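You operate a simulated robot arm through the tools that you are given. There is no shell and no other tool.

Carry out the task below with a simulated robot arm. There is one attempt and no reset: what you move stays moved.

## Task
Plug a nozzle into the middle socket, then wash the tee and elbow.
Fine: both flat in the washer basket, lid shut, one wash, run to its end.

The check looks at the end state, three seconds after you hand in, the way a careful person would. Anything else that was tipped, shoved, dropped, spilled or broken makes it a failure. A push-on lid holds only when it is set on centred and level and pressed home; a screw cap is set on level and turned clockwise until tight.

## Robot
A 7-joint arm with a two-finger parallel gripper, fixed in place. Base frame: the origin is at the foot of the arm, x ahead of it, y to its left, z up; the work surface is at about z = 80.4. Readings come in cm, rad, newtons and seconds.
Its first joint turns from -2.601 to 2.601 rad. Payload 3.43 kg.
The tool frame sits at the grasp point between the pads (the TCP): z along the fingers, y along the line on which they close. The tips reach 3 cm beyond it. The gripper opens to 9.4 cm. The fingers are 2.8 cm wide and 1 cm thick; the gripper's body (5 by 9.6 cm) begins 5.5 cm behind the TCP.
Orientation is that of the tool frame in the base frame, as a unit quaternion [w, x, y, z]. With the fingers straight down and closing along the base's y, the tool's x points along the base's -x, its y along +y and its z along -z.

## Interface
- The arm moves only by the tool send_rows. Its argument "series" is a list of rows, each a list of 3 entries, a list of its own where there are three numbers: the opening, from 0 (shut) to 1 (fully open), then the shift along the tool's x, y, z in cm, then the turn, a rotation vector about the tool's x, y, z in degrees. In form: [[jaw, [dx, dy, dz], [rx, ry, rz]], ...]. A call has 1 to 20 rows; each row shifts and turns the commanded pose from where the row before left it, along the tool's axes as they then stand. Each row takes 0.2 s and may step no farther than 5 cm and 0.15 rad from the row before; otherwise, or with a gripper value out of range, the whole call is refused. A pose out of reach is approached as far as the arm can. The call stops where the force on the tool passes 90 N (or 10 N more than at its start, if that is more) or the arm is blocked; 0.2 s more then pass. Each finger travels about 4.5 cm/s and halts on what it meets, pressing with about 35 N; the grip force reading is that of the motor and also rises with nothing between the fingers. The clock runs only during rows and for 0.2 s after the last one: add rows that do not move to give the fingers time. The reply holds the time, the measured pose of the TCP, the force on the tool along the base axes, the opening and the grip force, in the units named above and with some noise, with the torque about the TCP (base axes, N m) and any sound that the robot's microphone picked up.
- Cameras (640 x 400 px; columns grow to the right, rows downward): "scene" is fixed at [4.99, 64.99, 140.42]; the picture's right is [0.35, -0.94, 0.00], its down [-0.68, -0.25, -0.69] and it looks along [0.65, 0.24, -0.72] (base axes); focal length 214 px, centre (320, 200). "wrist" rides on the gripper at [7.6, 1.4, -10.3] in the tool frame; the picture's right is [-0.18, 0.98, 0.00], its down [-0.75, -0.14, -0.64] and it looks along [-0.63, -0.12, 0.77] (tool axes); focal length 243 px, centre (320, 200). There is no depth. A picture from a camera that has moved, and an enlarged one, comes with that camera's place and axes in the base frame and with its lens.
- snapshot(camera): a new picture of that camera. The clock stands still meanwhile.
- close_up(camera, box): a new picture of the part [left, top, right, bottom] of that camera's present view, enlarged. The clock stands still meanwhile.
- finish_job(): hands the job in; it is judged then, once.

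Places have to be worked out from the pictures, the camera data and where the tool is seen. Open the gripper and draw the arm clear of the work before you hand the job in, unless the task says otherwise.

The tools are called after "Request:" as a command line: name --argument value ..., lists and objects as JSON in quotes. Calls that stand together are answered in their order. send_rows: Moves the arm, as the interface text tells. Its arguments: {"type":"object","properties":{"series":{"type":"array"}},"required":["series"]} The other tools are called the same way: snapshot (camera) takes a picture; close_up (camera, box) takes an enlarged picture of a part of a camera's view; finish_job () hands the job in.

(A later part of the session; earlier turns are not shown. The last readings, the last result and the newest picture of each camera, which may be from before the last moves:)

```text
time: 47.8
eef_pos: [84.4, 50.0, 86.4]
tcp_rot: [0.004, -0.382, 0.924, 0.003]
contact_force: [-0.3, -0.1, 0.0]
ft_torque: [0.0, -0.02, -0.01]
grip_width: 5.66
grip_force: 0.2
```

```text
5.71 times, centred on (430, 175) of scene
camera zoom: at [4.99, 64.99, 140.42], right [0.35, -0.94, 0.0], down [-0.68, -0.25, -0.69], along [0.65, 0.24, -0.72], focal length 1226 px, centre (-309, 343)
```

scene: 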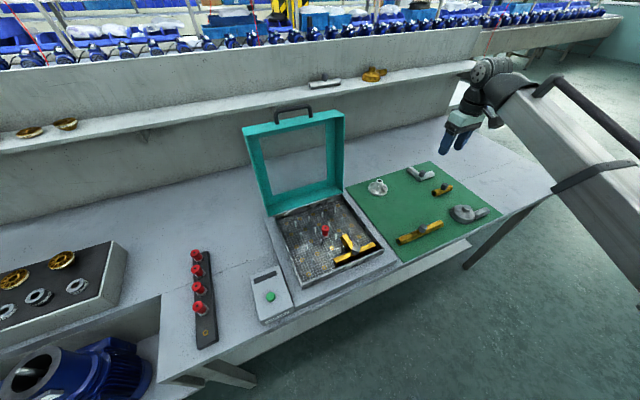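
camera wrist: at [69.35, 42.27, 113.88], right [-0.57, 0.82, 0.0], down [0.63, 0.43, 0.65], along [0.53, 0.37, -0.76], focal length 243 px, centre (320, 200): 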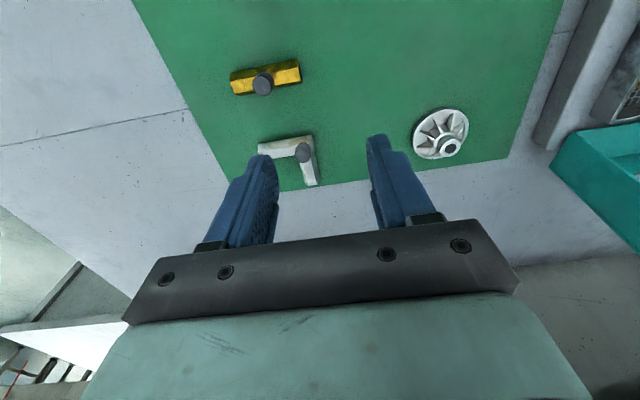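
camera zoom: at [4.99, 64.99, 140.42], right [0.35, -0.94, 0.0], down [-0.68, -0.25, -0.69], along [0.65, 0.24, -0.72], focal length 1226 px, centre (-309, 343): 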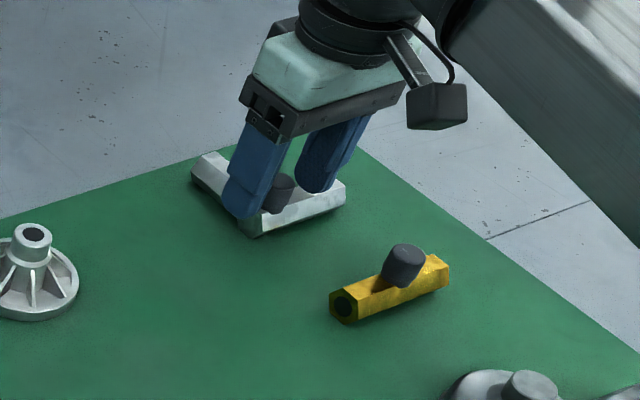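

The fingers straddle the knob, centred within about 0.1 cm. I close, then lift slowly.

Request:
send_rows --series '[[0.4, [0, -0.08, 0], [0, 0, 0]], [0.25, [0, 0, 0], [0, 0, 0]], [0, [0, 0, 0], [0, 0, 0]], [0, [0, 0, 0], [0, 0, 0]], [0, [0, 0, 0], [0, 0, 0]], [0, [0, 0, 0], [0, 0, 0]], [0, [0, 0, -0.5], [0, 0, 0]], [0, [0, 0, -1], [0, 0, 0]], [0, [0, 0, -1.5], [0, 0, 0]], [0, [0, 0, 0], [0, 0, 0]]]'

Request:
close_up --camera "wrist" --box '[220, 80, 420, 240]'

Request:
close_up --camera "scene" --box '[390, 140, 470, 210]'

```text
time: 50.0
eef_pos: [84.39, 49.82, 89.28]
tcp_rot: [0.004, -0.384, 0.923, 0.003]
contact_force: [0.3, 0.4, -1.7]
ft_torque: [0.0, 0.04, 0.01]
grip_width: 2.09
grip_force: 35.2
```

```text
2.50 times, centred on (320, 160) of wrist
camera zoom: at [77.94, 45.44, 99.48], right [-0.56, 0.83, 0.0], down [0.63, 0.43, 0.65], along [0.53, 0.37, -0.76], focal length 606 px, centre (320, 300)
```

zoom: 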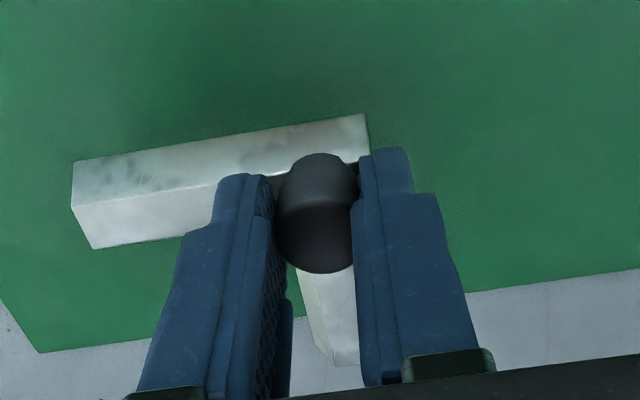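

```text
5.71 times, centred on (430, 175) of scene
camera zoom: at [4.99, 64.99, 140.42], right [0.35, -0.94, 0.0], down [-0.68, -0.25, -0.69], along [0.65, 0.24, -0.72], focal length 1226 px, centre (-309, 343)
```

zoom: 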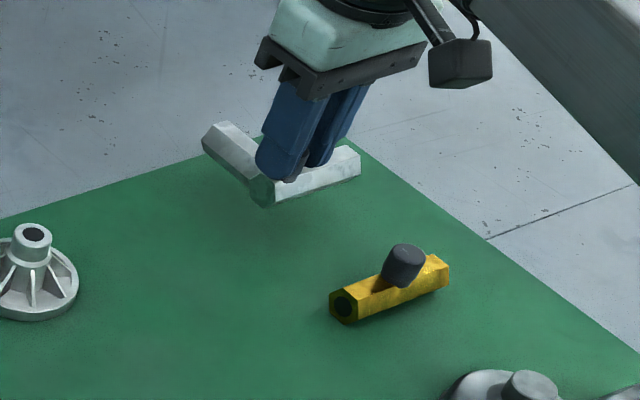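

The elbow is held level. I'll set it with its corner in the second row, one column left of centre (about p=-29.7, q=78.9), which keeps it clear of the pins, nozzle and tee. I raise it and carry it over.

Request:
send_rows --series '[[0, [0, 0, -4.7], [0, 0, 0]], [0, [0, 0, -4.7], [0, 0, 0]], [0, [0, 0, -4.7], [0, 0, 0]], [0, [1.4, 4.5, 0], [0, 0, 0]], [0, [1.4, 4.5, 0], [0, 0, 0]], [0, [1.4, 4.5, 0], [0, 0, 0]], [0, [1.4, 4.5, 0], [0, 0, 0]], [0, [1.4, 4.5, 0], [0, 0, 0]], [0, [1.4, 4.5, 0], [0, 0, 0]], [0, [1.4, 4.5, 0], [0, 0, 0]], [0, [1.4, 4.5, 0], [0, 0, 0]], [0, [1.4, 4.5, 0], [0, 0, 0]], [0, [1.3, 4.5, 0], [0, 0, 0]], [0, [1.2, 4.5, 0], [0, 0, 0]], [0, [1.1, 4.4, 0], [0, 0, 0]], [0, [0, 0, 0], [0, 0, 0]]]'

Request:
snapshot --camera "wrist"

Request:
close_up --camera "wrist" --box '[200, 10, 440, 200]'

Request:
snapshot --camera "scene"

```text
time: 53.4
eef_pos: [35.01, 76.39, 103.45]
tcp_rot: [0.004, -0.383, 0.924, 0.002]
contact_force: [-0.7, -0.1, -1.1]
ft_torque: [0.03, 0.01, -0.01]
grip_width: 2.07
grip_force: 35.4
```

```text
taken
camera wrist: at [28.48, 71.93, 113.73], right [-0.56, 0.83, 0.0], down [0.63, 0.43, 0.65], along [0.53, 0.37, -0.76], focal length 243 px, centre (320, 200)
```

wrist: 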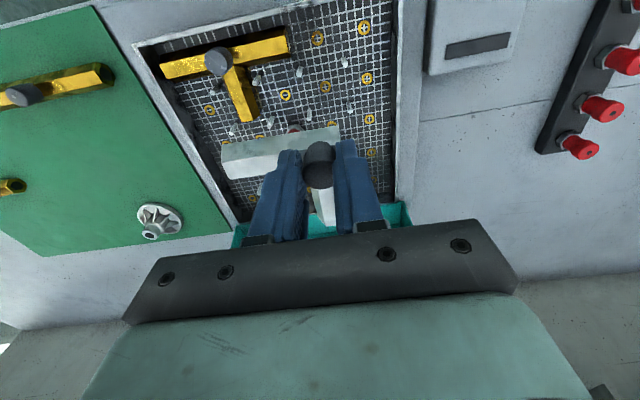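

```text
2.11 times, centred on (320, 105) of wrist
camera zoom: at [28.48, 71.93, 113.73], right [-0.56, 0.83, 0.0], down [0.63, 0.43, 0.65], along [0.53, 0.37, -0.76], focal length 511 px, centre (320, 400)
```

zoom: 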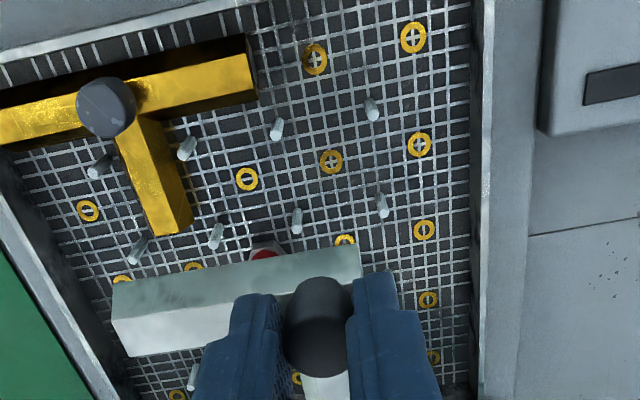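

```text
taken
```

scene: 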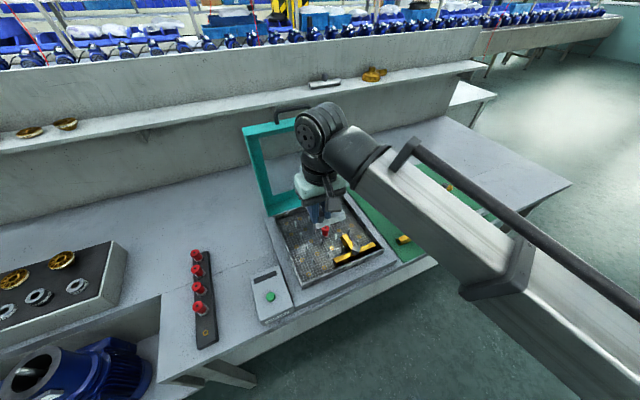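

By the camera the elbow is about 0.3–0.5 cm to the right of the channel centre. I shift it left 0.4 cm, lower to just above the pins and re-measure.

Request:
send_rows --series '[[0, [-0.05, 0.4, 3], [0, 0, 0]], [0, [0, 0, 3], [0, 0, 0]], [0, [0, 0, 2.3], [0, 0, 0]], [0, [0, 0, 0], [0, 0, 0]]]'

Request:
close_up --camera "wrist" --box '[200, 30, 440, 220]'

Request:
close_up --camera "scene" --box '[270, 180, 380, 270]'

```text
time: 54.4
eef_pos: [34.61, 76.7, 95.14]
tcp_rot: [0.005, -0.383, 0.924, 0.002]
contact_force: [-0.3, -0.2, -1.2]
ft_torque: [0.0, 0.01, 0.0]
grip_width: 2.11
grip_force: 34.7
```

```text
2.11 times, centred on (320, 125) of wrist
camera zoom: at [28.16, 72.36, 105.33], right [-0.56, 0.83, 0.0], down [0.63, 0.43, 0.65], along [0.53, 0.37, -0.76], focal length 511 px, centre (320, 358)
```

zoom: 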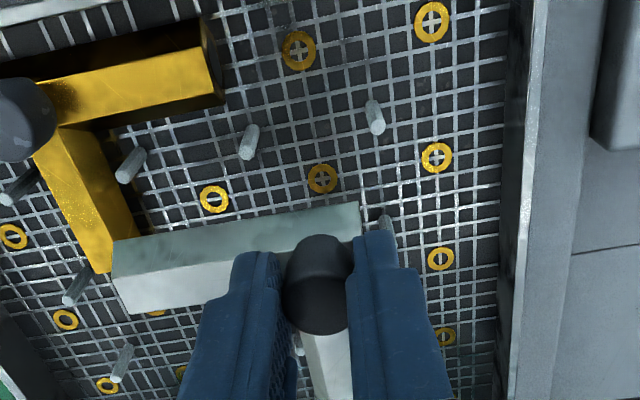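

```text
4.44 times, centred on (325, 225) of scene
camera zoom: at [4.99, 64.99, 140.42], right [0.35, -0.94, 0.0], down [-0.68, -0.25, -0.69], along [0.65, 0.24, -0.72], focal length 953 px, centre (298, 89)
```

zoom: 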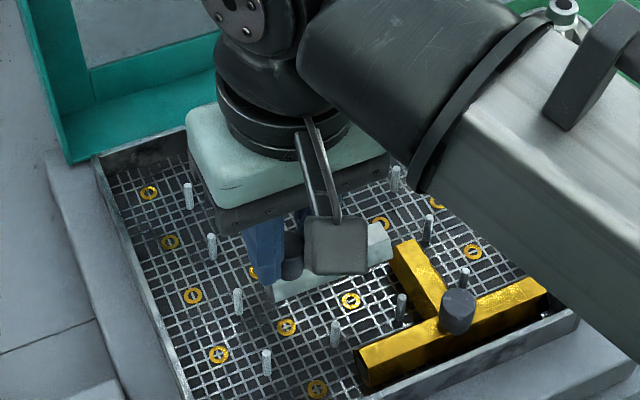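

The elbow axes are now at about (-29.9, 79.0) and the socket under them at (-29.98, 79.15), with pins evenly either side. I lower between the pins.

Request:
send_rows --series '[[0, [-0.05, 0, 1.2], [0, 0, 0]], [0, [0, 0, 1.2], [0, 0, 0]], [0, [0, 0, 0.8], [0, 0, 0]], [0, [0, 0, 0], [0, 0, 0]]]'

Request:
close_up --camera "wrist" --box '[200, 30, 440, 220]'

Request:
close_up --camera "scene" --box '[270, 180, 380, 270]'

```text
time: 55.4
eef_pos: [34.64, 76.68, 91.8]
tcp_rot: [0.004, -0.384, 0.924, 0.003]
contact_force: [-0.1, 1.3, -2.1]
ft_torque: [0.0, -0.01, 0.04]
grip_width: 2.07
grip_force: 34.9
```

```text
2.11 times, centred on (320, 125) of wrist
camera zoom: at [28.12, 72.42, 102.06], right [-0.56, 0.83, 0.0], down [0.63, 0.43, 0.65], along [0.53, 0.37, -0.76], focal length 511 px, centre (320, 358)
```

zoom: 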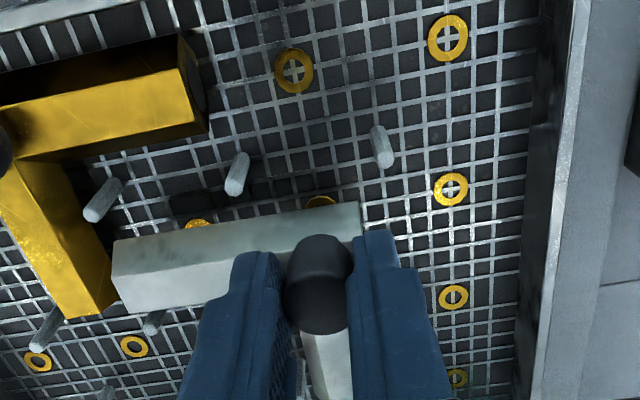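

```text
4.44 times, centred on (325, 225) of scene
camera zoom: at [4.99, 64.99, 140.42], right [0.35, -0.94, 0.0], down [-0.68, -0.25, -0.69], along [0.65, 0.24, -0.72], focal length 953 px, centre (298, 89)
```

zoom: 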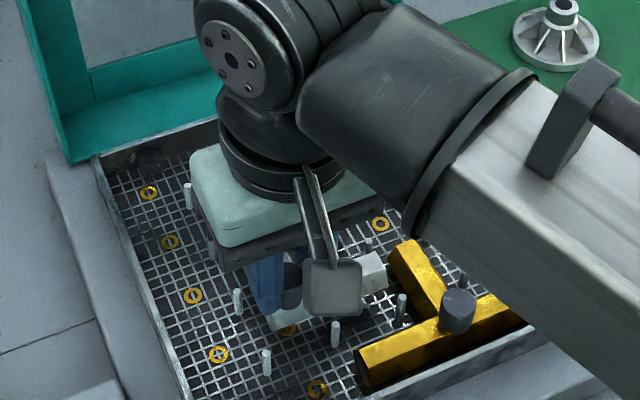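

Clearances to the tee stem (about 1.7 cm) and the pins look fine. I lower gently to the mesh.

Request:
send_rows --series '[[0, [0, 0, 0.5], [0, 0, 0]], [0, [0, 0, 0.5], [0, 0, 0]], [0, [0, 0, 0.4], [0, 0, 0]], [0, [0, 0, 0], [0, 0, 0]]]'

```text
time: 56.4
eef_pos: [34.76, 76.81, 90.38]
tcp_rot: [0.004, -0.382, 0.924, 0.003]
contact_force: [-0.4, -0.2, -1.4]
ft_torque: [0.04, 0.04, -0.01]
grip_width: 2.09
grip_force: 34.7
```

No contact yet at z≈90.4, so I continue in tiny steps.

Request:
send_rows --series '[[0, [0, 0, 0.2], [0, 0, 0]], [0, [0, 0, 0.15], [0, 0, 0]], [0, [0, 0, 0.1], [0, 0, 0]], [0, [0, 0, 0], [0, 0, 0]]]'

Request:
close_up --camera "wrist" --box '[200, 30, 440, 220]'

```text
time: 57.4
eef_pos: [34.77, 76.8, 89.96]
tcp_rot: [0.004, -0.383, 0.924, 0.002]
contact_force: [0.0, -0.1, -1.6]
ft_torque: [-0.01, 0.03, 0.0]
grip_width: 2.07
grip_force: 34.7
```

```text
2.11 times, centred on (320, 125) of wrist
camera zoom: at [28.2, 72.5, 100.18], right [-0.56, 0.83, 0.0], down [0.63, 0.43, 0.65], along [0.53, 0.37, -0.76], focal length 511 px, centre (320, 358)
```

zoom: 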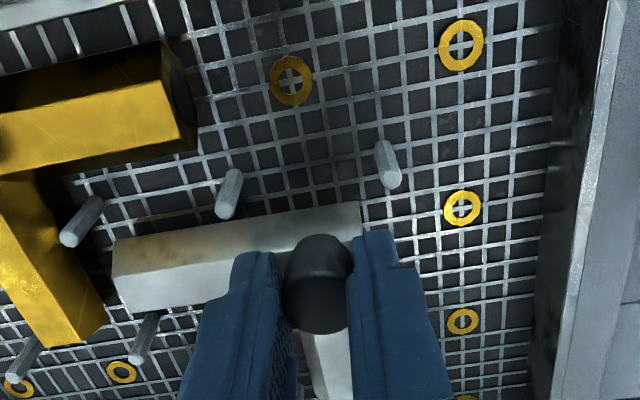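

Nearly down; a few more 0.08 cm steps.

Request:
send_rows --series '[[0, [0, 0, 0.08], [0, 0, 0]], [0, [0, 0, 0.08], [0, 0, 0]], [0, [0, 0, 0], [0, 0, 0]]]'

```text
time: 58.2
eef_pos: [34.79, 76.69, 89.93]
tcp_rot: [0.004, -0.383, 0.924, 0.003]
contact_force: [-0.7, 0.0, 1.0]
ft_torque: [-0.07, -0.06, 0.03]
grip_width: 2.04
grip_force: 35.5
```

The force has turned to +1 N, so the elbow is resting on the mesh. I open slowly and check.

Request:
send_rows --series '[[0.2, [0, 0, 0.03], [0, 0, 0]], [0.3, [0, 0, 0], [0, 0, 0]], [0.4, [0, 0, 0], [0, 0, 0]], [0.4, [0, 0, 0], [0, 0, 0]], [0.4, [0, 0, 0], [0, 0, 0]]]'

Request:
close_up --camera "wrist" --box '[200, 30, 440, 220]'

```text
time: 59.4
eef_pos: [34.7, 76.72, 89.71]
tcp_rot: [0.004, -0.383, 0.924, 0.003]
contact_force: [-0.2, -0.3, 0.0]
ft_torque: [0.01, 0.03, -0.03]
grip_width: 3.79
grip_force: 0.0
```

```text
2.11 times, centred on (320, 125) of wrist
camera zoom: at [28.23, 72.45, 99.98], right [-0.56, 0.83, 0.0], down [0.63, 0.43, 0.65], along [0.53, 0.37, -0.76], focal length 511 px, centre (320, 358)
```

zoom: 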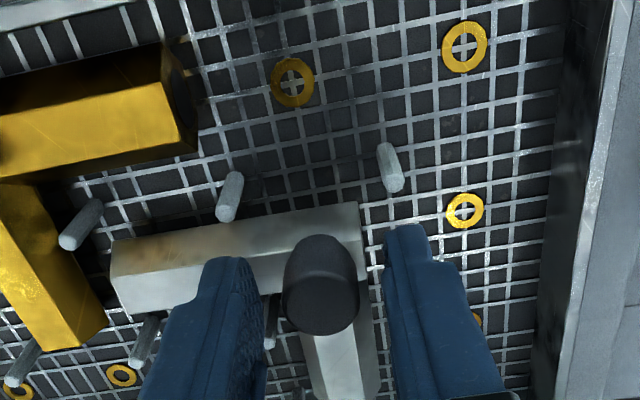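

Released cleanly. I retract straight up and inspect the whole basket and the lid.

Request:
send_rows --series '[[0.4, [0, 0, -1], [0, 0, 0]], [0.4, [0, 0, -2], [0, 0, 0]], [0.4, [0, 0, -3], [0, 0, 0]], [0.4, [0, 0, -4], [0, 0, 0]], [0.3, [1, 0, -4], [0, 0, 0]], [0.3, [4, 0, -1], [0, 0, 0]], [0.3, [4, 0, 0], [0, 0, 0]], [0.3, [4, 0, 0], [0, 0, 0]], [0.3, [0, 0, 0], [0, 0, 0]]]'

Request:
snapshot --camera "wrist"

Request:
close_up --camera "wrist" --box '[200, 20, 440, 210]'

Request:
close_up --camera "scene" --box '[230, 90, 400, 300]'

```text
time: 61.4
eef_pos: [25.2, 67.35, 104.77]
tcp_rot: [0.004, -0.382, 0.924, 0.002]
contact_force: [-0.2, -0.5, 0.2]
ft_torque: [0.02, 0.0, -0.04]
grip_width: 2.82
grip_force: 0.0
```

```text
taken
camera wrist: at [18.76, 63.14, 115.01], right [-0.56, 0.83, 0.0], down [0.63, 0.43, 0.65], along [0.53, 0.37, -0.76], focal length 243 px, centre (320, 200)
```

wrist: 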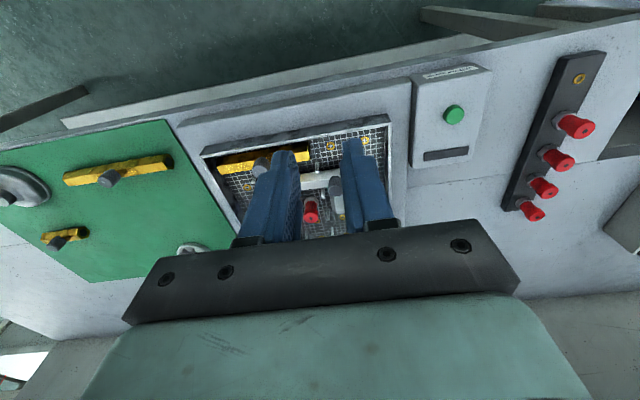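

```text
2.11 times, centred on (320, 115) of wrist
camera zoom: at [18.76, 63.14, 115.01], right [-0.56, 0.83, 0.0], down [0.63, 0.43, 0.65], along [0.53, 0.37, -0.76], focal length 511 px, centre (320, 379)
```

zoom: 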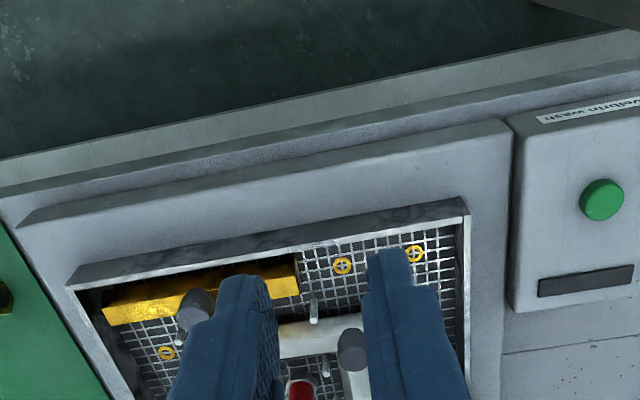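

```text
1.90 times, centred on (315, 195) of scene
camera zoom: at [4.99, 64.99, 140.42], right [0.35, -0.94, 0.0], down [-0.68, -0.25, -0.69], along [0.65, 0.24, -0.72], focal length 408 px, centre (330, 210)
```

zoom: 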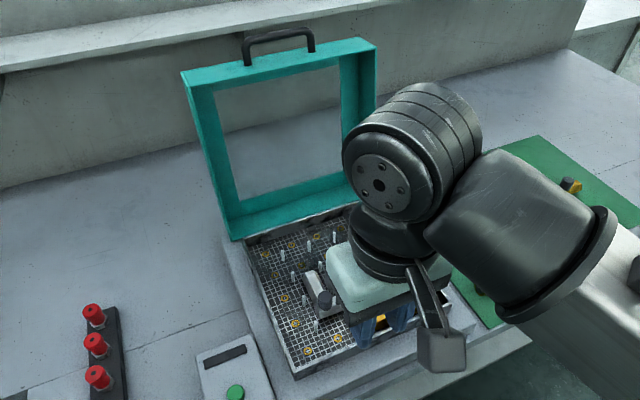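

All three items are in the basket, and the elbow lies flat between the pins. Next is the lid, so I move up over the basket and pitch the tool outward to get a good wrist-camera look at the lid and its handle.

Request:
send_rows --series '[[0.3, [-3.6, -1.2, -0.8], [0, 0, 0]], [0.3, [-3.6, -1.2, -0.8], [0, 0, 0]], [0.3, [-3.6, -1.2, -0.8], [0, 0, 0]], [0.3, [-3.6, -1.2, -0.8], [0, 0, 0]], [0.3, [0, 0, 0], [0, -8, 0]], [0.3, [0, 0, 0], [0, -8, 0]], [0.3, [0, 0, 0], [0, -8, 0]], [0.3, [0, 0, 0], [0, -8, 0]], [0.3, [0, 0, 0], [0, -8, 0]], [0.3, [0, 0, 0], [0, 0, 0]]]'

Request:
snapshot --camera "wrist"

Request:
snapshot --camera "scene"

```text
time: 63.6
eef_pos: [38.87, 74.21, 108.07]
tcp_rot: [0.32, -0.359, 0.866, 0.134]
contact_force: [-0.2, 0.0, -1.2]
ft_torque: [0.0, 0.0, 0.0]
grip_width: 2.81
grip_force: 0.1
```

```text
taken
camera wrist: at [29.06, 66.56, 110.83], right [-0.6, 0.79, 0.12], down [0.21, 0.01, 0.98], along [0.78, 0.61, -0.17], focal length 243 px, centre (320, 200)
```

wrist: 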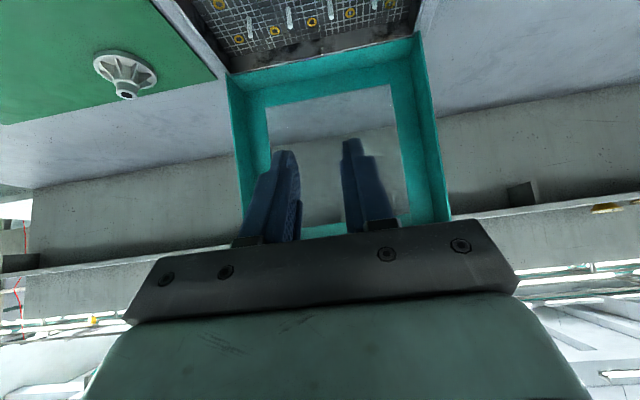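

```text
taken
```

scene: 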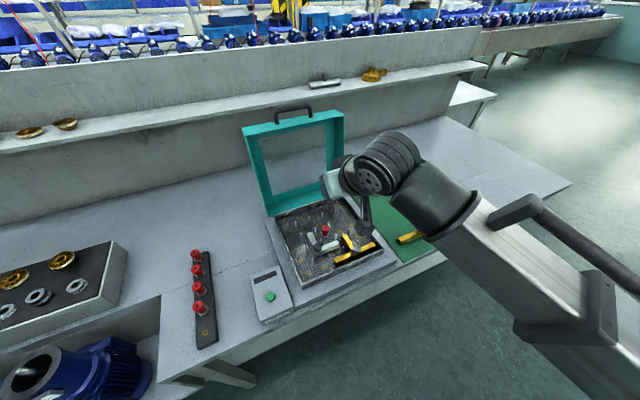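

The gripper hides the lid's top edge from the wrist camera. I zoom the scene camera on the lid and handle.

Request:
close_up --camera "scene" --box '[230, 95, 350, 175]'

Request:
close_up --camera "scene" --box '[265, 95, 325, 135]'

Request:
close_up --camera "scene" --box '[250, 180, 350, 250]'

Request:
close_up --camera "wrist" --box '[200, 0, 480, 240]'

```text
5.00 times, centred on (290, 135) of scene
camera zoom: at [4.99, 64.99, 140.42], right [0.35, -0.94, 0.0], down [-0.68, -0.25, -0.69], along [0.65, 0.24, -0.72], focal length 1072 px, centre (470, 525)
```

zoom: 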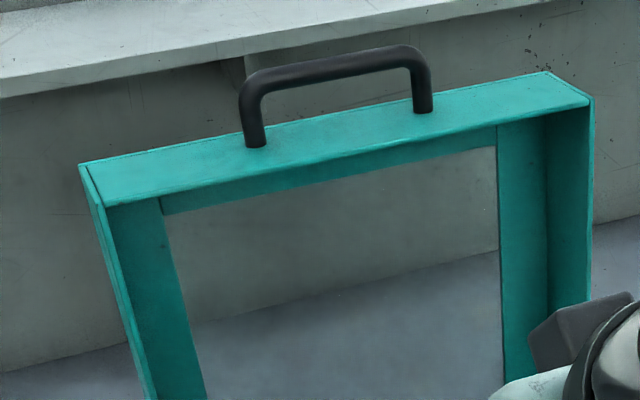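

```text
10.00 times, centred on (295, 115) of scene
camera zoom: at [4.99, 64.99, 140.42], right [0.35, -0.94, 0.0], down [-0.68, -0.25, -0.69], along [0.65, 0.24, -0.72], focal length 2145 px, centre (570, 1050)
```

zoom: 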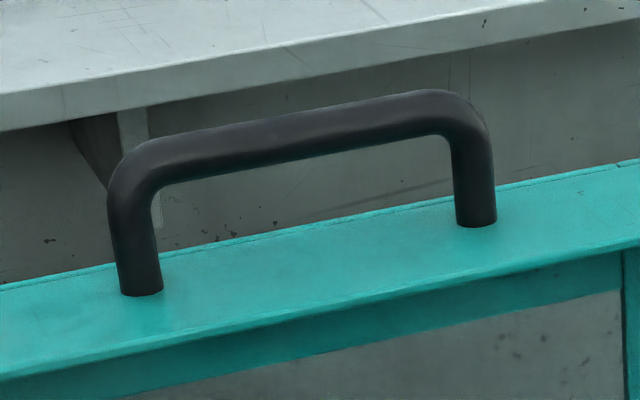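

```text
5.71 times, centred on (300, 215) of scene
camera zoom: at [4.99, 64.99, 140.42], right [0.35, -0.94, 0.0], down [-0.68, -0.25, -0.69], along [0.65, 0.24, -0.72], focal length 1226 px, centre (434, 114)
```

zoom: 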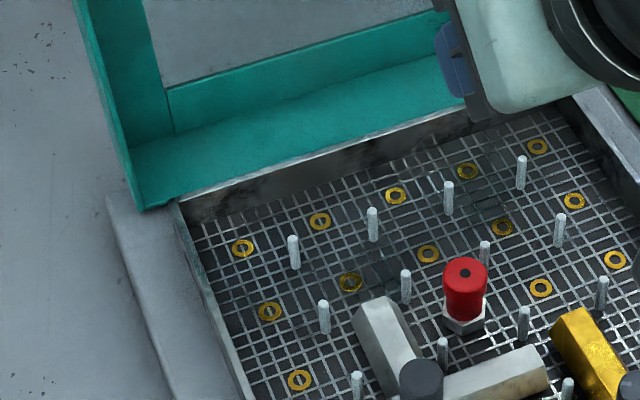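

```text
1.67 times, centred on (340, 120) of wrist
camera zoom: at [29.06, 66.56, 110.83], right [-0.6, 0.79, 0.12], down [0.21, 0.01, 0.98], along [0.78, 0.61, -0.17], focal length 404 px, centre (287, 333)
```

zoom: 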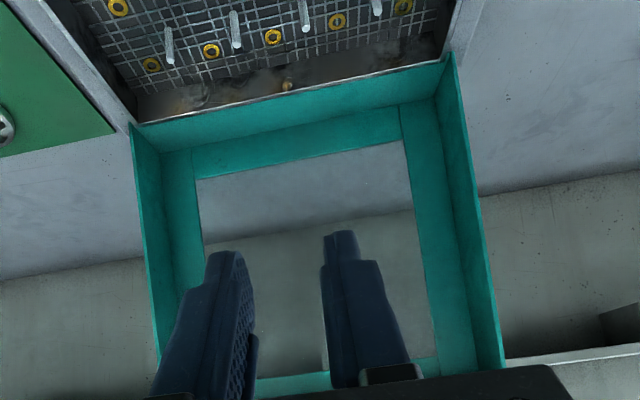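

The handle is a round U-bar on the lid's top wall, about p=-29.7 to -19.8, q≈105.5, z≈115.7. I'll cage this bar between the fingers, so I first bring the tool upright again and turn it 90° so the fingers close along q.

Request:
send_rows --series '[[0.3, [0, 0, 0], [0, 8, 0]], [0.3, [0, 0, 0], [0, 8, 0]], [0.3, [0, 0, 0], [0, 8, 0]], [0.3, [0, 0, 0], [0, 8, 0]], [0.3, [0, 0, 0], [0, 8, 0]], [0.3, [0, 0, 0], [0, 0, 8]], [0.3, [0, 0, 0], [0, 0, 8]], [0.3, [0, 0, 0], [0, 0, 8]], [0.3, [0, 0, 0], [0, 0, 8]], [0.3, [0, 0, 0], [0, 0, 8]], [0.3, [0, 0, 0], [0, 0, 8]], [0.3, [0, 0, 0], [0, 0, 8]], [0.3, [0, 0, 0], [0, 0, 8]], [0.3, [0, 0, 0], [0, 0, 8]], [0.3, [0, 0, 0], [0, 0, 8]], [0.3, [0, 0, 0], [0, 0, 8]], [0.3, [0, 0, 0], [0, 0, 2]], [0.3, [0, 0, 0], [0, 0, 0]]]'

Request:
snapshot --camera "wrist"

Request:
snapshot --camera "scene"

```text
time: 67.4
eef_pos: [38.87, 74.19, 108.07]
tcp_rot: [0.001, 0.383, 0.924, 0.005]
contact_force: [0.0, -0.4, -0.3]
ft_torque: [-0.01, 0.02, 0.0]
grip_width: 2.84
grip_force: 0.0
```

```text
taken
camera wrist: at [34.44, 80.68, 118.31], right [0.83, 0.56, 0.01], down [0.43, -0.64, 0.64], along [0.37, -0.52, -0.77], focal length 243 px, centre (320, 200)
```

wrist: 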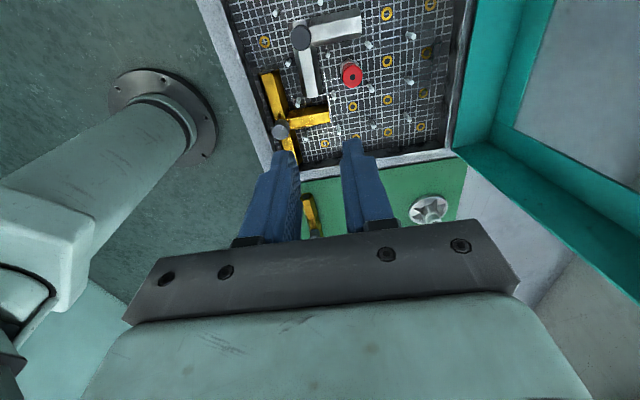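

```text
taken
```

scene: 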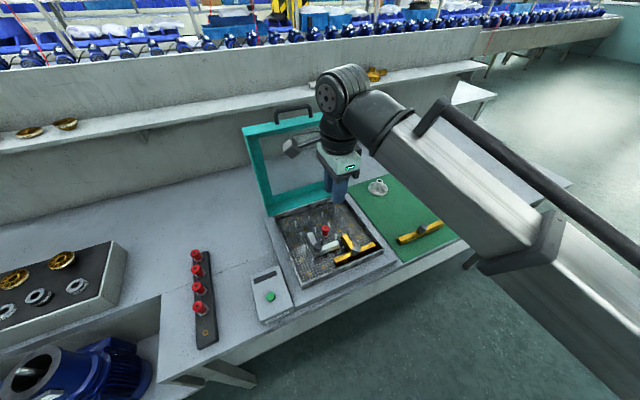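

The tool is now oriented with its y axis pointing away from the arm, and the side view shows the lid's edge to the right. I raise and tilt the fingers outward by 35° while staying in front of the lid.

Request:
send_rows --series '[[0.45, [0, 0, -2.5], [0, 0, 0]], [0.45, [0, 0, -2.5], [0, 0, 0]], [0.45, [0, 1, -1], [0, 0, 0]], [0.45, [0, 0, 0], [-7, 0, 0]], [0.45, [0, 0, 0], [-7, 0, 0]], [0.45, [0, 0, 0], [-7, 0, 0]], [0.45, [0, 0, 0], [-7, 0, 0]], [0.45, [0, 0, 0], [-7, 0, 0]], [0.45, [0, 0, 0], [0, 0, 0]]]'

Request:
snapshot --camera "wrist"

Request:
snapshot --camera "scene"

```text
time: 69.4
eef_pos: [39.66, 74.85, 114.01]
tcp_rot: [0.116, 0.364, 0.88, 0.283]
contact_force: [0.0, -0.9, -0.3]
ft_torque: [0.0, 0.01, 0.0]
grip_width: 4.23
grip_force: 0.0
```

```text
taken
camera wrist: at [30.79, 76.97, 123.22], right [0.7, 0.43, 0.57], down [0.19, -0.88, 0.44], along [0.69, -0.2, -0.69], focal length 243 px, centre (320, 200)
```

wrist: 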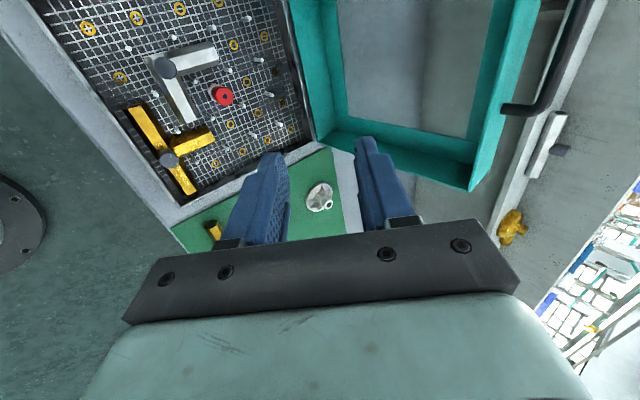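

```text
taken
```

scene: 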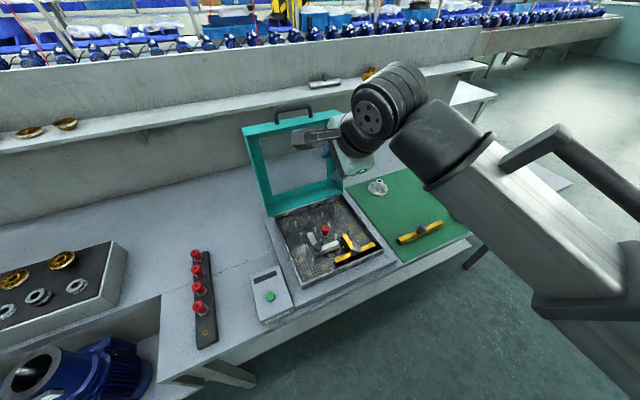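

The handle and lid edge are now visible to the wrist camera, so I zoom in to triangulate the handle.

Request:
close_up --camera "wrist" --box '[440, 0, 640, 200]'

Request:
close_up --camera "wrist" --box '[280, 0, 600, 200]'

```text
2.00 times, centred on (540, 100) of wrist
camera zoom: at [30.79, 76.97, 123.22], right [0.7, 0.43, 0.57], down [0.19, -0.88, 0.44], along [0.69, -0.2, -0.69], focal length 485 px, centre (-120, 400)
```

zoom: 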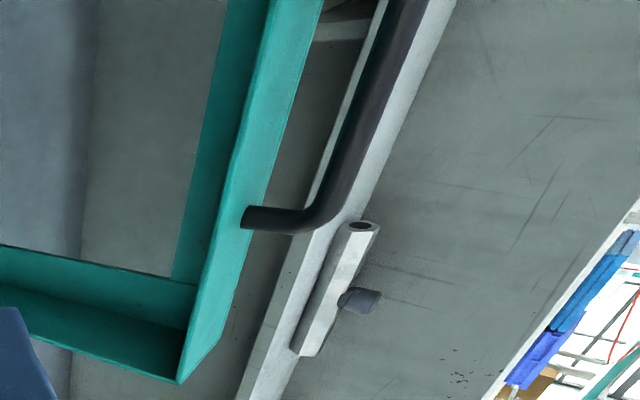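

```text
2.00 times, centred on (440, 100) of wrist
camera zoom: at [30.79, 76.97, 123.22], right [0.7, 0.43, 0.57], down [0.19, -0.88, 0.44], along [0.69, -0.2, -0.69], focal length 485 px, centre (80, 400)
```

zoom: 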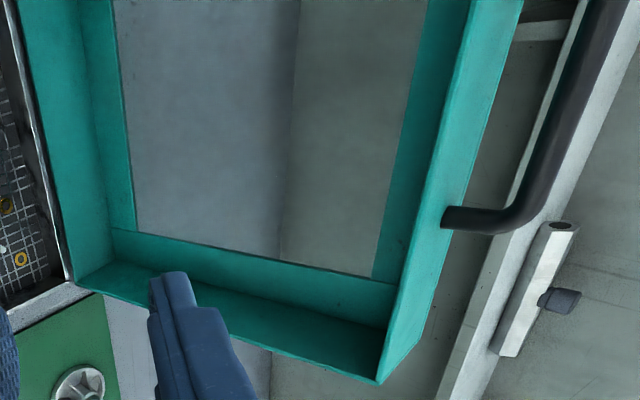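

Triangulating from both cameras, the bar is at about q≈105.2, z≈115.6, and the lid leans back about 6°. I advance to a point about 6 cm short of the bar along the finger direction and see whether it is reachable.

Request:
send_rows --series '[[0.45, [0, 4.1, 1.08], [0, 0, 0]], [0.45, [0, 4.1, 1.08], [0, 0, 0]], [0.45, [0, 4.1, 1.08], [0, 0, 0]], [0.45, [0, 4.1, 1.08], [0, 0, 0]], [0.45, [0, 4.1, 1.08], [0, 0, 0]], [0.45, [0, 0, 0], [0, 0, 0]]]'

Request:
snapshot --camera "wrist"

Request:
snapshot --camera "scene"

```text
time: 70.8
eef_pos: [53.8, 88.78, 121.77]
tcp_rot: [0.116, 0.365, 0.88, 0.282]
contact_force: [-1.0, -0.3, 1.2]
ft_torque: [0.02, -0.03, 0.02]
grip_width: 4.23
grip_force: 0.2
```

```text
taken
camera wrist: at [44.94, 90.93, 130.94], right [0.7, 0.43, 0.57], down [0.19, -0.88, 0.44], along [0.69, -0.2, -0.69], focal length 243 px, centre (320, 200)
```

wrist: 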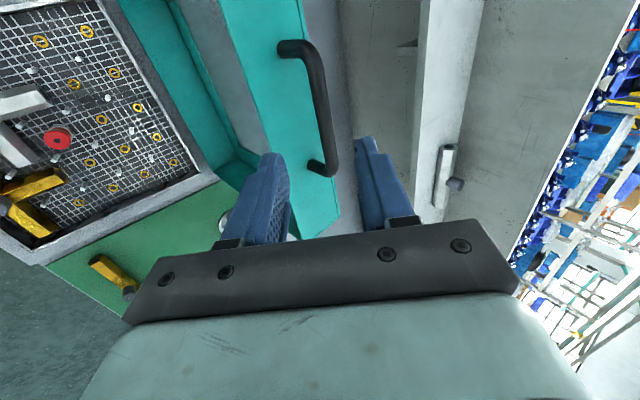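

```text
taken
```

scene: 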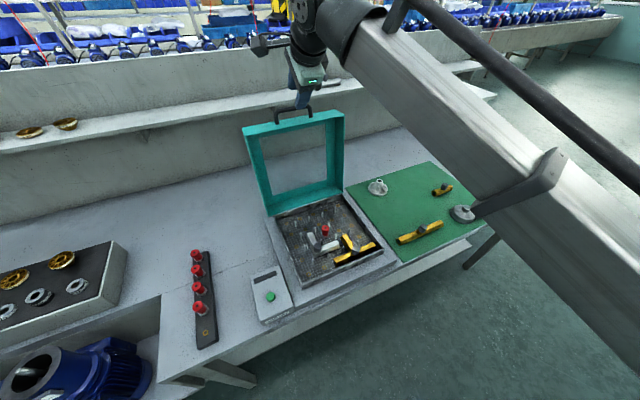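

Reachable, and the handle is now clearly in view between and beyond the fingers. I zoom in to place it precisely.

Request:
close_up --camera "wrist" --box '[220, 20, 420, 200]'

Request:
close_up --camera "scene" --box '[250, 60, 350, 140]'

```text
2.22 times, centred on (320, 110) of wrist
camera zoom: at [44.94, 90.93, 130.94], right [0.7, 0.43, 0.57], down [0.19, -0.88, 0.44], along [0.69, -0.2, -0.69], focal length 539 px, centre (320, 400)
```

zoom: 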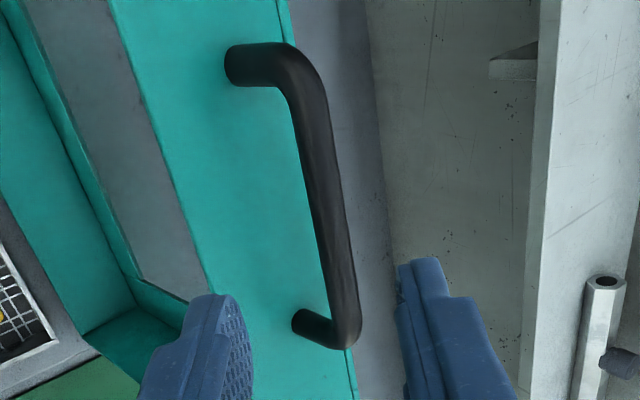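

```text
5.00 times, centred on (300, 100) of scene
camera zoom: at [4.99, 64.99, 140.42], right [0.35, -0.94, 0.0], down [-0.68, -0.25, -0.69], along [0.65, 0.24, -0.72], focal length 1072 px, centre (420, 700)
```

zoom: 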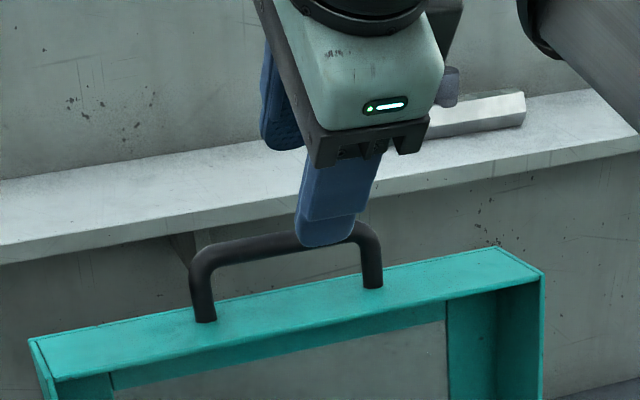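

The bar lies about 7.9 cm ahead of the TCP and 0.3 cm to the outer side. I narrow the jaw to about 2.6 cm, shift 0.3 cm, advance partway and check again.

Request:
send_rows --series '[[0.3, [0, 0.3, 1.2], [0, 0, 0]], [0.27, [0, 0, 1.2], [0, 0, 0]], [0.27, [0, 0, 1.1], [0, 0, 0]], [0.27, [0, 0, 0], [0, 0, 0]], [0.27, [0, 0, 0], [0, 0, 0]]]'

Request:
close_up --camera "wrist" --box '[220, 40, 420, 220]'

Request:
close_up --camera "scene" --box '[260, 70, 340, 140]'

```text
time: 72.0
eef_pos: [55.23, 90.53, 118.92]
tcp_rot: [0.116, 0.365, 0.88, 0.283]
contact_force: [-0.1, -1.0, -1.3]
ft_torque: [-0.02, -0.04, 0.01]
grip_width: 2.53
grip_force: 0.0
```

```text
2.22 times, centred on (320, 130) of wrist
camera zoom: at [46.48, 92.64, 128.11], right [0.7, 0.43, 0.57], down [0.19, -0.88, 0.44], along [0.69, -0.2, -0.69], focal length 539 px, centre (320, 356)
```

zoom: 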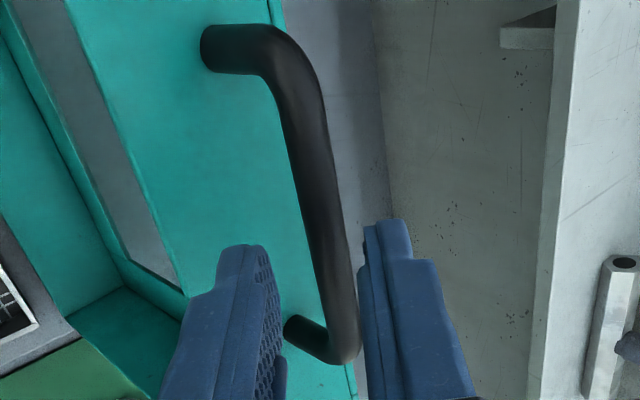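

```text
5.71 times, centred on (300, 105) of scene
camera zoom: at [4.99, 64.99, 140.42], right [0.35, -0.94, 0.0], down [-0.68, -0.25, -0.69], along [0.65, 0.24, -0.72], focal length 1226 px, centre (434, 743)
```

zoom: 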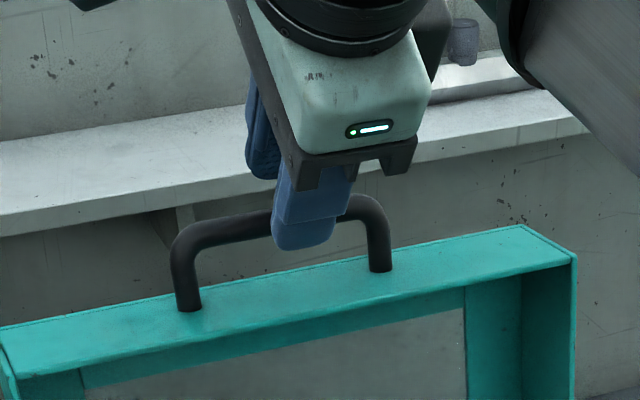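

The bar is about 0.27 cm to the outer side of centre. I shift by that and advance 2.7 cm so the bar sits between the finger tips.

Request:
send_rows --series '[[0.27, [0, 0.27, 0.7], [0, 0, 0]], [0.27, [0, 0, 1], [0, 0, 0]], [0.27, [0, 0, 1], [0, 0, 0]], [0.27, [0, 0, 0], [0, 0, 0]]]'

Request:
close_up --camera "wrist" --box '[220, 60, 420, 240]'

Request:
close_up --camera "scene" --box '[270, 85, 330, 135]'

```text
time: 73.0
eef_pos: [56.54, 91.77, 116.87]
tcp_rot: [0.117, 0.365, 0.88, 0.283]
contact_force: [-0.1, -0.6, 0.6]
ft_torque: [-0.04, -0.01, 0.01]
grip_width: 2.56
grip_force: 0.0
```

```text
2.22 times, centred on (320, 150) of wrist
camera zoom: at [47.74, 93.93, 126.07], right [0.7, 0.43, 0.57], down [0.19, -0.88, 0.44], along [0.69, -0.2, -0.69], focal length 539 px, centre (320, 311)
```

zoom: 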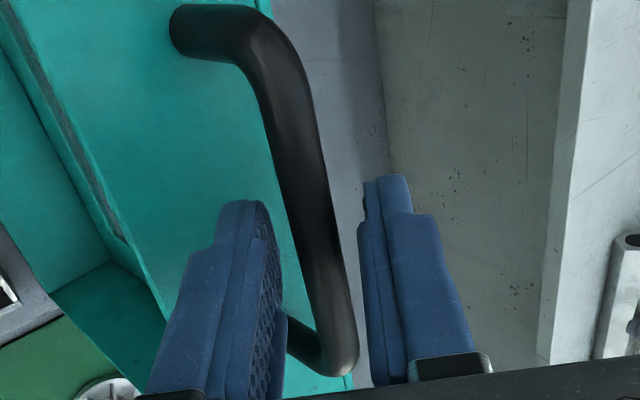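

```text
8.00 times, centred on (300, 110) of scene
camera zoom: at [4.99, 64.99, 140.42], right [0.35, -0.94, 0.0], down [-0.68, -0.25, -0.69], along [0.65, 0.24, -0.72], focal length 1716 px, centre (480, 920)
```

zoom: 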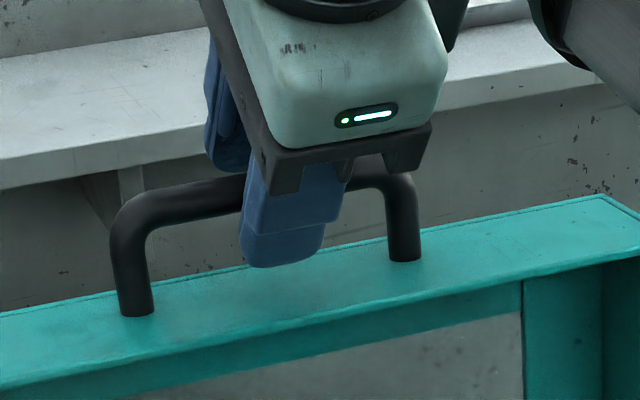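

The bar is caged between the tips and nothing is touching. I start drawing the lid forward along its hinge arc (hinge estimated at q≈97.5, z≈86, radius ≈30.6 cm), slowly.

Request:
send_rows --series '[[0.27, [0, -0.97, -1.08], [0, 0, 0]], [0.27, [0, -0.97, -1.08], [0, 0, 0]], [0.27, [0, -0.97, -0.92], [0, 0, 0]], [0.27, [0, -0.97, -0.92], [0, 0, 0]], [0.27, [0, 0, 0], [0, 0, 0]]]'

Request:
snapshot --camera "wrist"

Request:
snapshot --camera "scene"

```text
time: 74.2
eef_pos: [52.58, 87.78, 117.91]
tcp_rot: [0.116, 0.365, 0.879, 0.283]
contact_force: [2.2, 2.0, 3.7]
ft_torque: [0.18, -0.07, -0.04]
grip_width: 2.79
grip_force: 1.8
```

```text
taken
camera wrist: at [43.81, 89.98, 127.01], right [0.7, 0.43, 0.57], down [0.19, -0.88, 0.44], along [0.69, -0.2, -0.69], focal length 243 px, centre (320, 200)
```

wrist: 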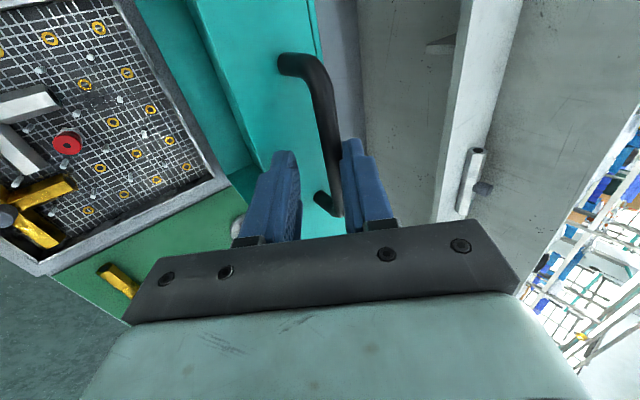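

```text
taken
```

scene: 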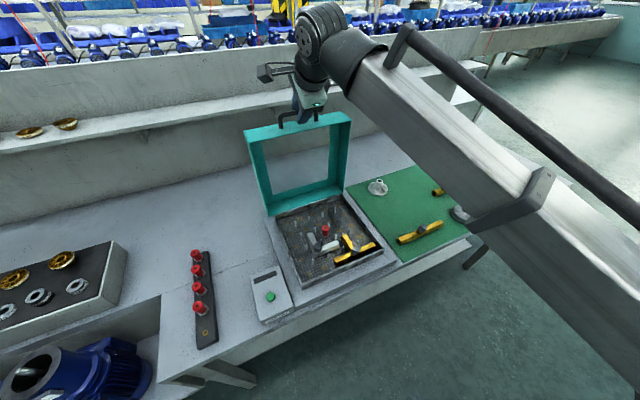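

The lid is following, with only a few newtons on the far finger. I continue slowly through the vertical.

Request:
send_rows --series '[[0.27, [0, -1.05, -0.82], [0, 0, 0]], [0.27, [0, -1.05, -0.82], [0, 0, 0]], [0.27, [0, -1.12, -0.73], [0, 0, 0]], [0.27, [0, -1.12, -0.73], [0, 0, 0]], [0.27, [0, 0, 0], [0, 0, 0]]]'

Request:
close_up --camera "wrist" --box '[200, 40, 440, 240]'

Request:
snapshot --camera "scene"

```text
time: 75.4
eef_pos: [48.98, 84.09, 117.76]
tcp_rot: [0.116, 0.365, 0.879, 0.283]
contact_force: [1.9, 0.9, 2.1]
ft_torque: [0.04, -0.03, -0.05]
grip_width: 2.66
grip_force: 1.2
```

```text
2.00 times, centred on (320, 140) of wrist
camera zoom: at [40.12, 86.18, 127.0], right [0.7, 0.43, 0.57], down [0.19, -0.88, 0.44], along [0.69, -0.2, -0.69], focal length 485 px, centre (320, 320)
```

zoom: 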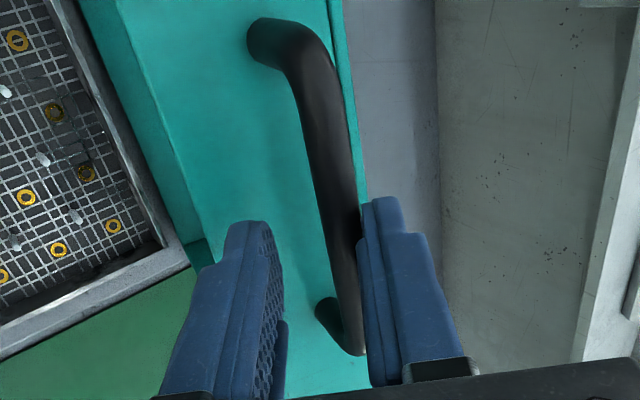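

```text
taken
```

scene: 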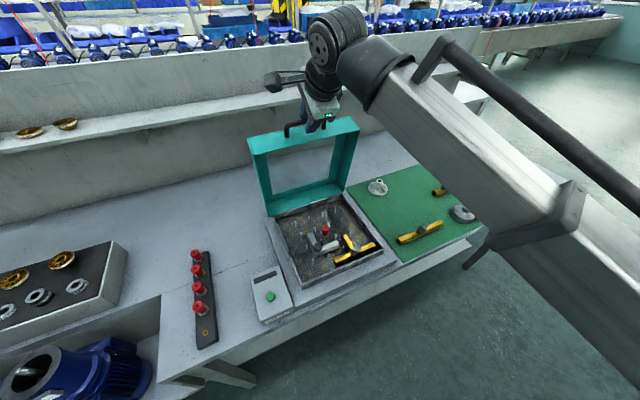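

It is going smoothly, though the bar sits about 0.8 cm from the tips, so I feed in 0.4 cm deeper while continuing past the balance point.

Request:
send_rows --series '[[0.27, [0, -1.18, -0.4], [0, 0, 0]], [0.27, [0, -1.18, -0.4], [0, 0, 0]], [0.27, [0, -1.22, -0.53], [0, 0, 0]], [0.27, [0, -1.22, -0.53], [0, 0, 0]], [0.27, [0, 0, 0], [0, 0, 0]]]'

Request:
close_up --camera "wrist" --box '[200, 40, 440, 240]'

Request:
snapshot --camera "scene"

```text
time: 76.6
eef_pos: [45.39, 80.47, 116.51]
tcp_rot: [0.116, 0.366, 0.879, 0.283]
contact_force: [0.6, 0.5, 0.7]
ft_torque: [0.03, -0.01, -0.04]
grip_width: 2.6
grip_force: 0.3
```

```text
2.00 times, centred on (320, 140) of wrist
camera zoom: at [36.56, 82.72, 125.77], right [0.7, 0.43, 0.57], down [0.19, -0.88, 0.44], along [0.69, -0.2, -0.69], focal length 485 px, centre (320, 320)
```

zoom: 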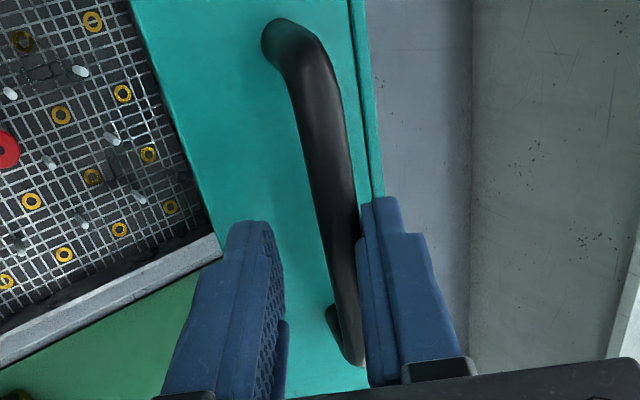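

```text
taken
```

scene: 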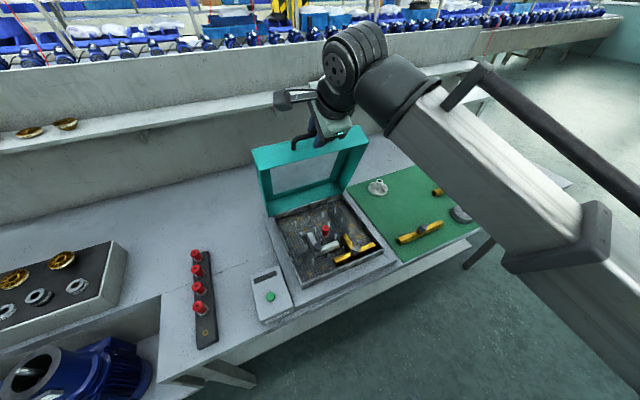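

The lid is near its balance point, so I narrow the jaw a little to limit the slack when it tips forward and continue along the arc.

Request:
send_rows --series '[[0.2, [0, -0.85, -0.28], [0, 0, 0]], [0.19, [0, -0.85, -0.28], [0, 0, 0]], [0.19, [0, -0.85, -0.28], [0, 0, 0]], [0.19, [0, -0.87, -0.2], [0, 0, 0]], [0.19, [0, -0.87, -0.2], [0, 0, 0]], [0.19, [0, -0.87, -0.2], [0, 0, 0]], [0.19, [0, 0, 0], [0, 0, 0]]]'

Request:
close_up --camera "wrist" --box '[200, 40, 440, 240]'

Request:
snapshot --camera "scene"

```text
time: 78.2
eef_pos: [41.72, 77.0, 114.78]
tcp_rot: [0.116, 0.365, 0.88, 0.283]
contact_force: [1.3, 1.1, 1.7]
ft_torque: [0.02, -0.01, 0.0]
grip_width: 1.84
grip_force: 0.7
```

```text
2.00 times, centred on (320, 140) of wrist
camera zoom: at [32.94, 79.11, 123.98], right [0.7, 0.43, 0.57], down [0.19, -0.88, 0.44], along [0.69, -0.2, -0.69], focal length 485 px, centre (320, 320)
```

zoom: 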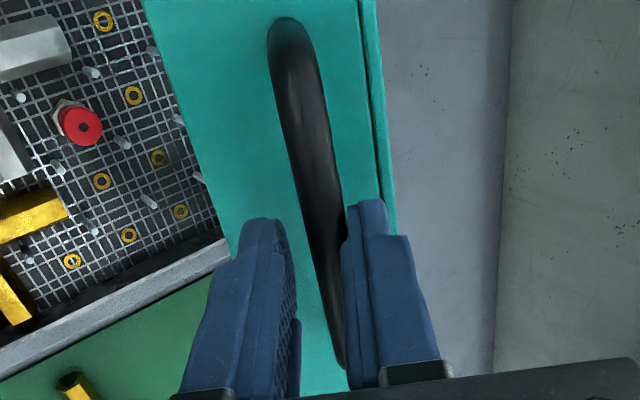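

```text
taken
```

scene: 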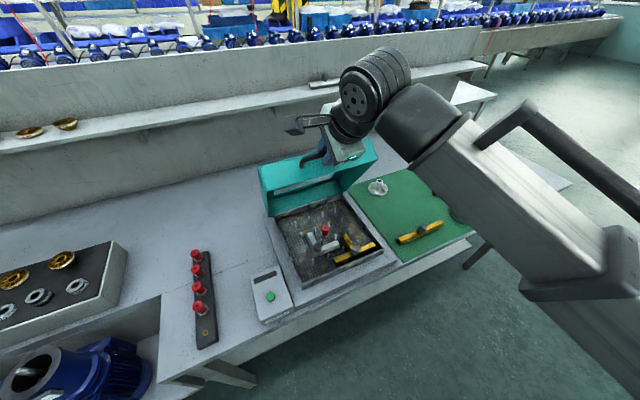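

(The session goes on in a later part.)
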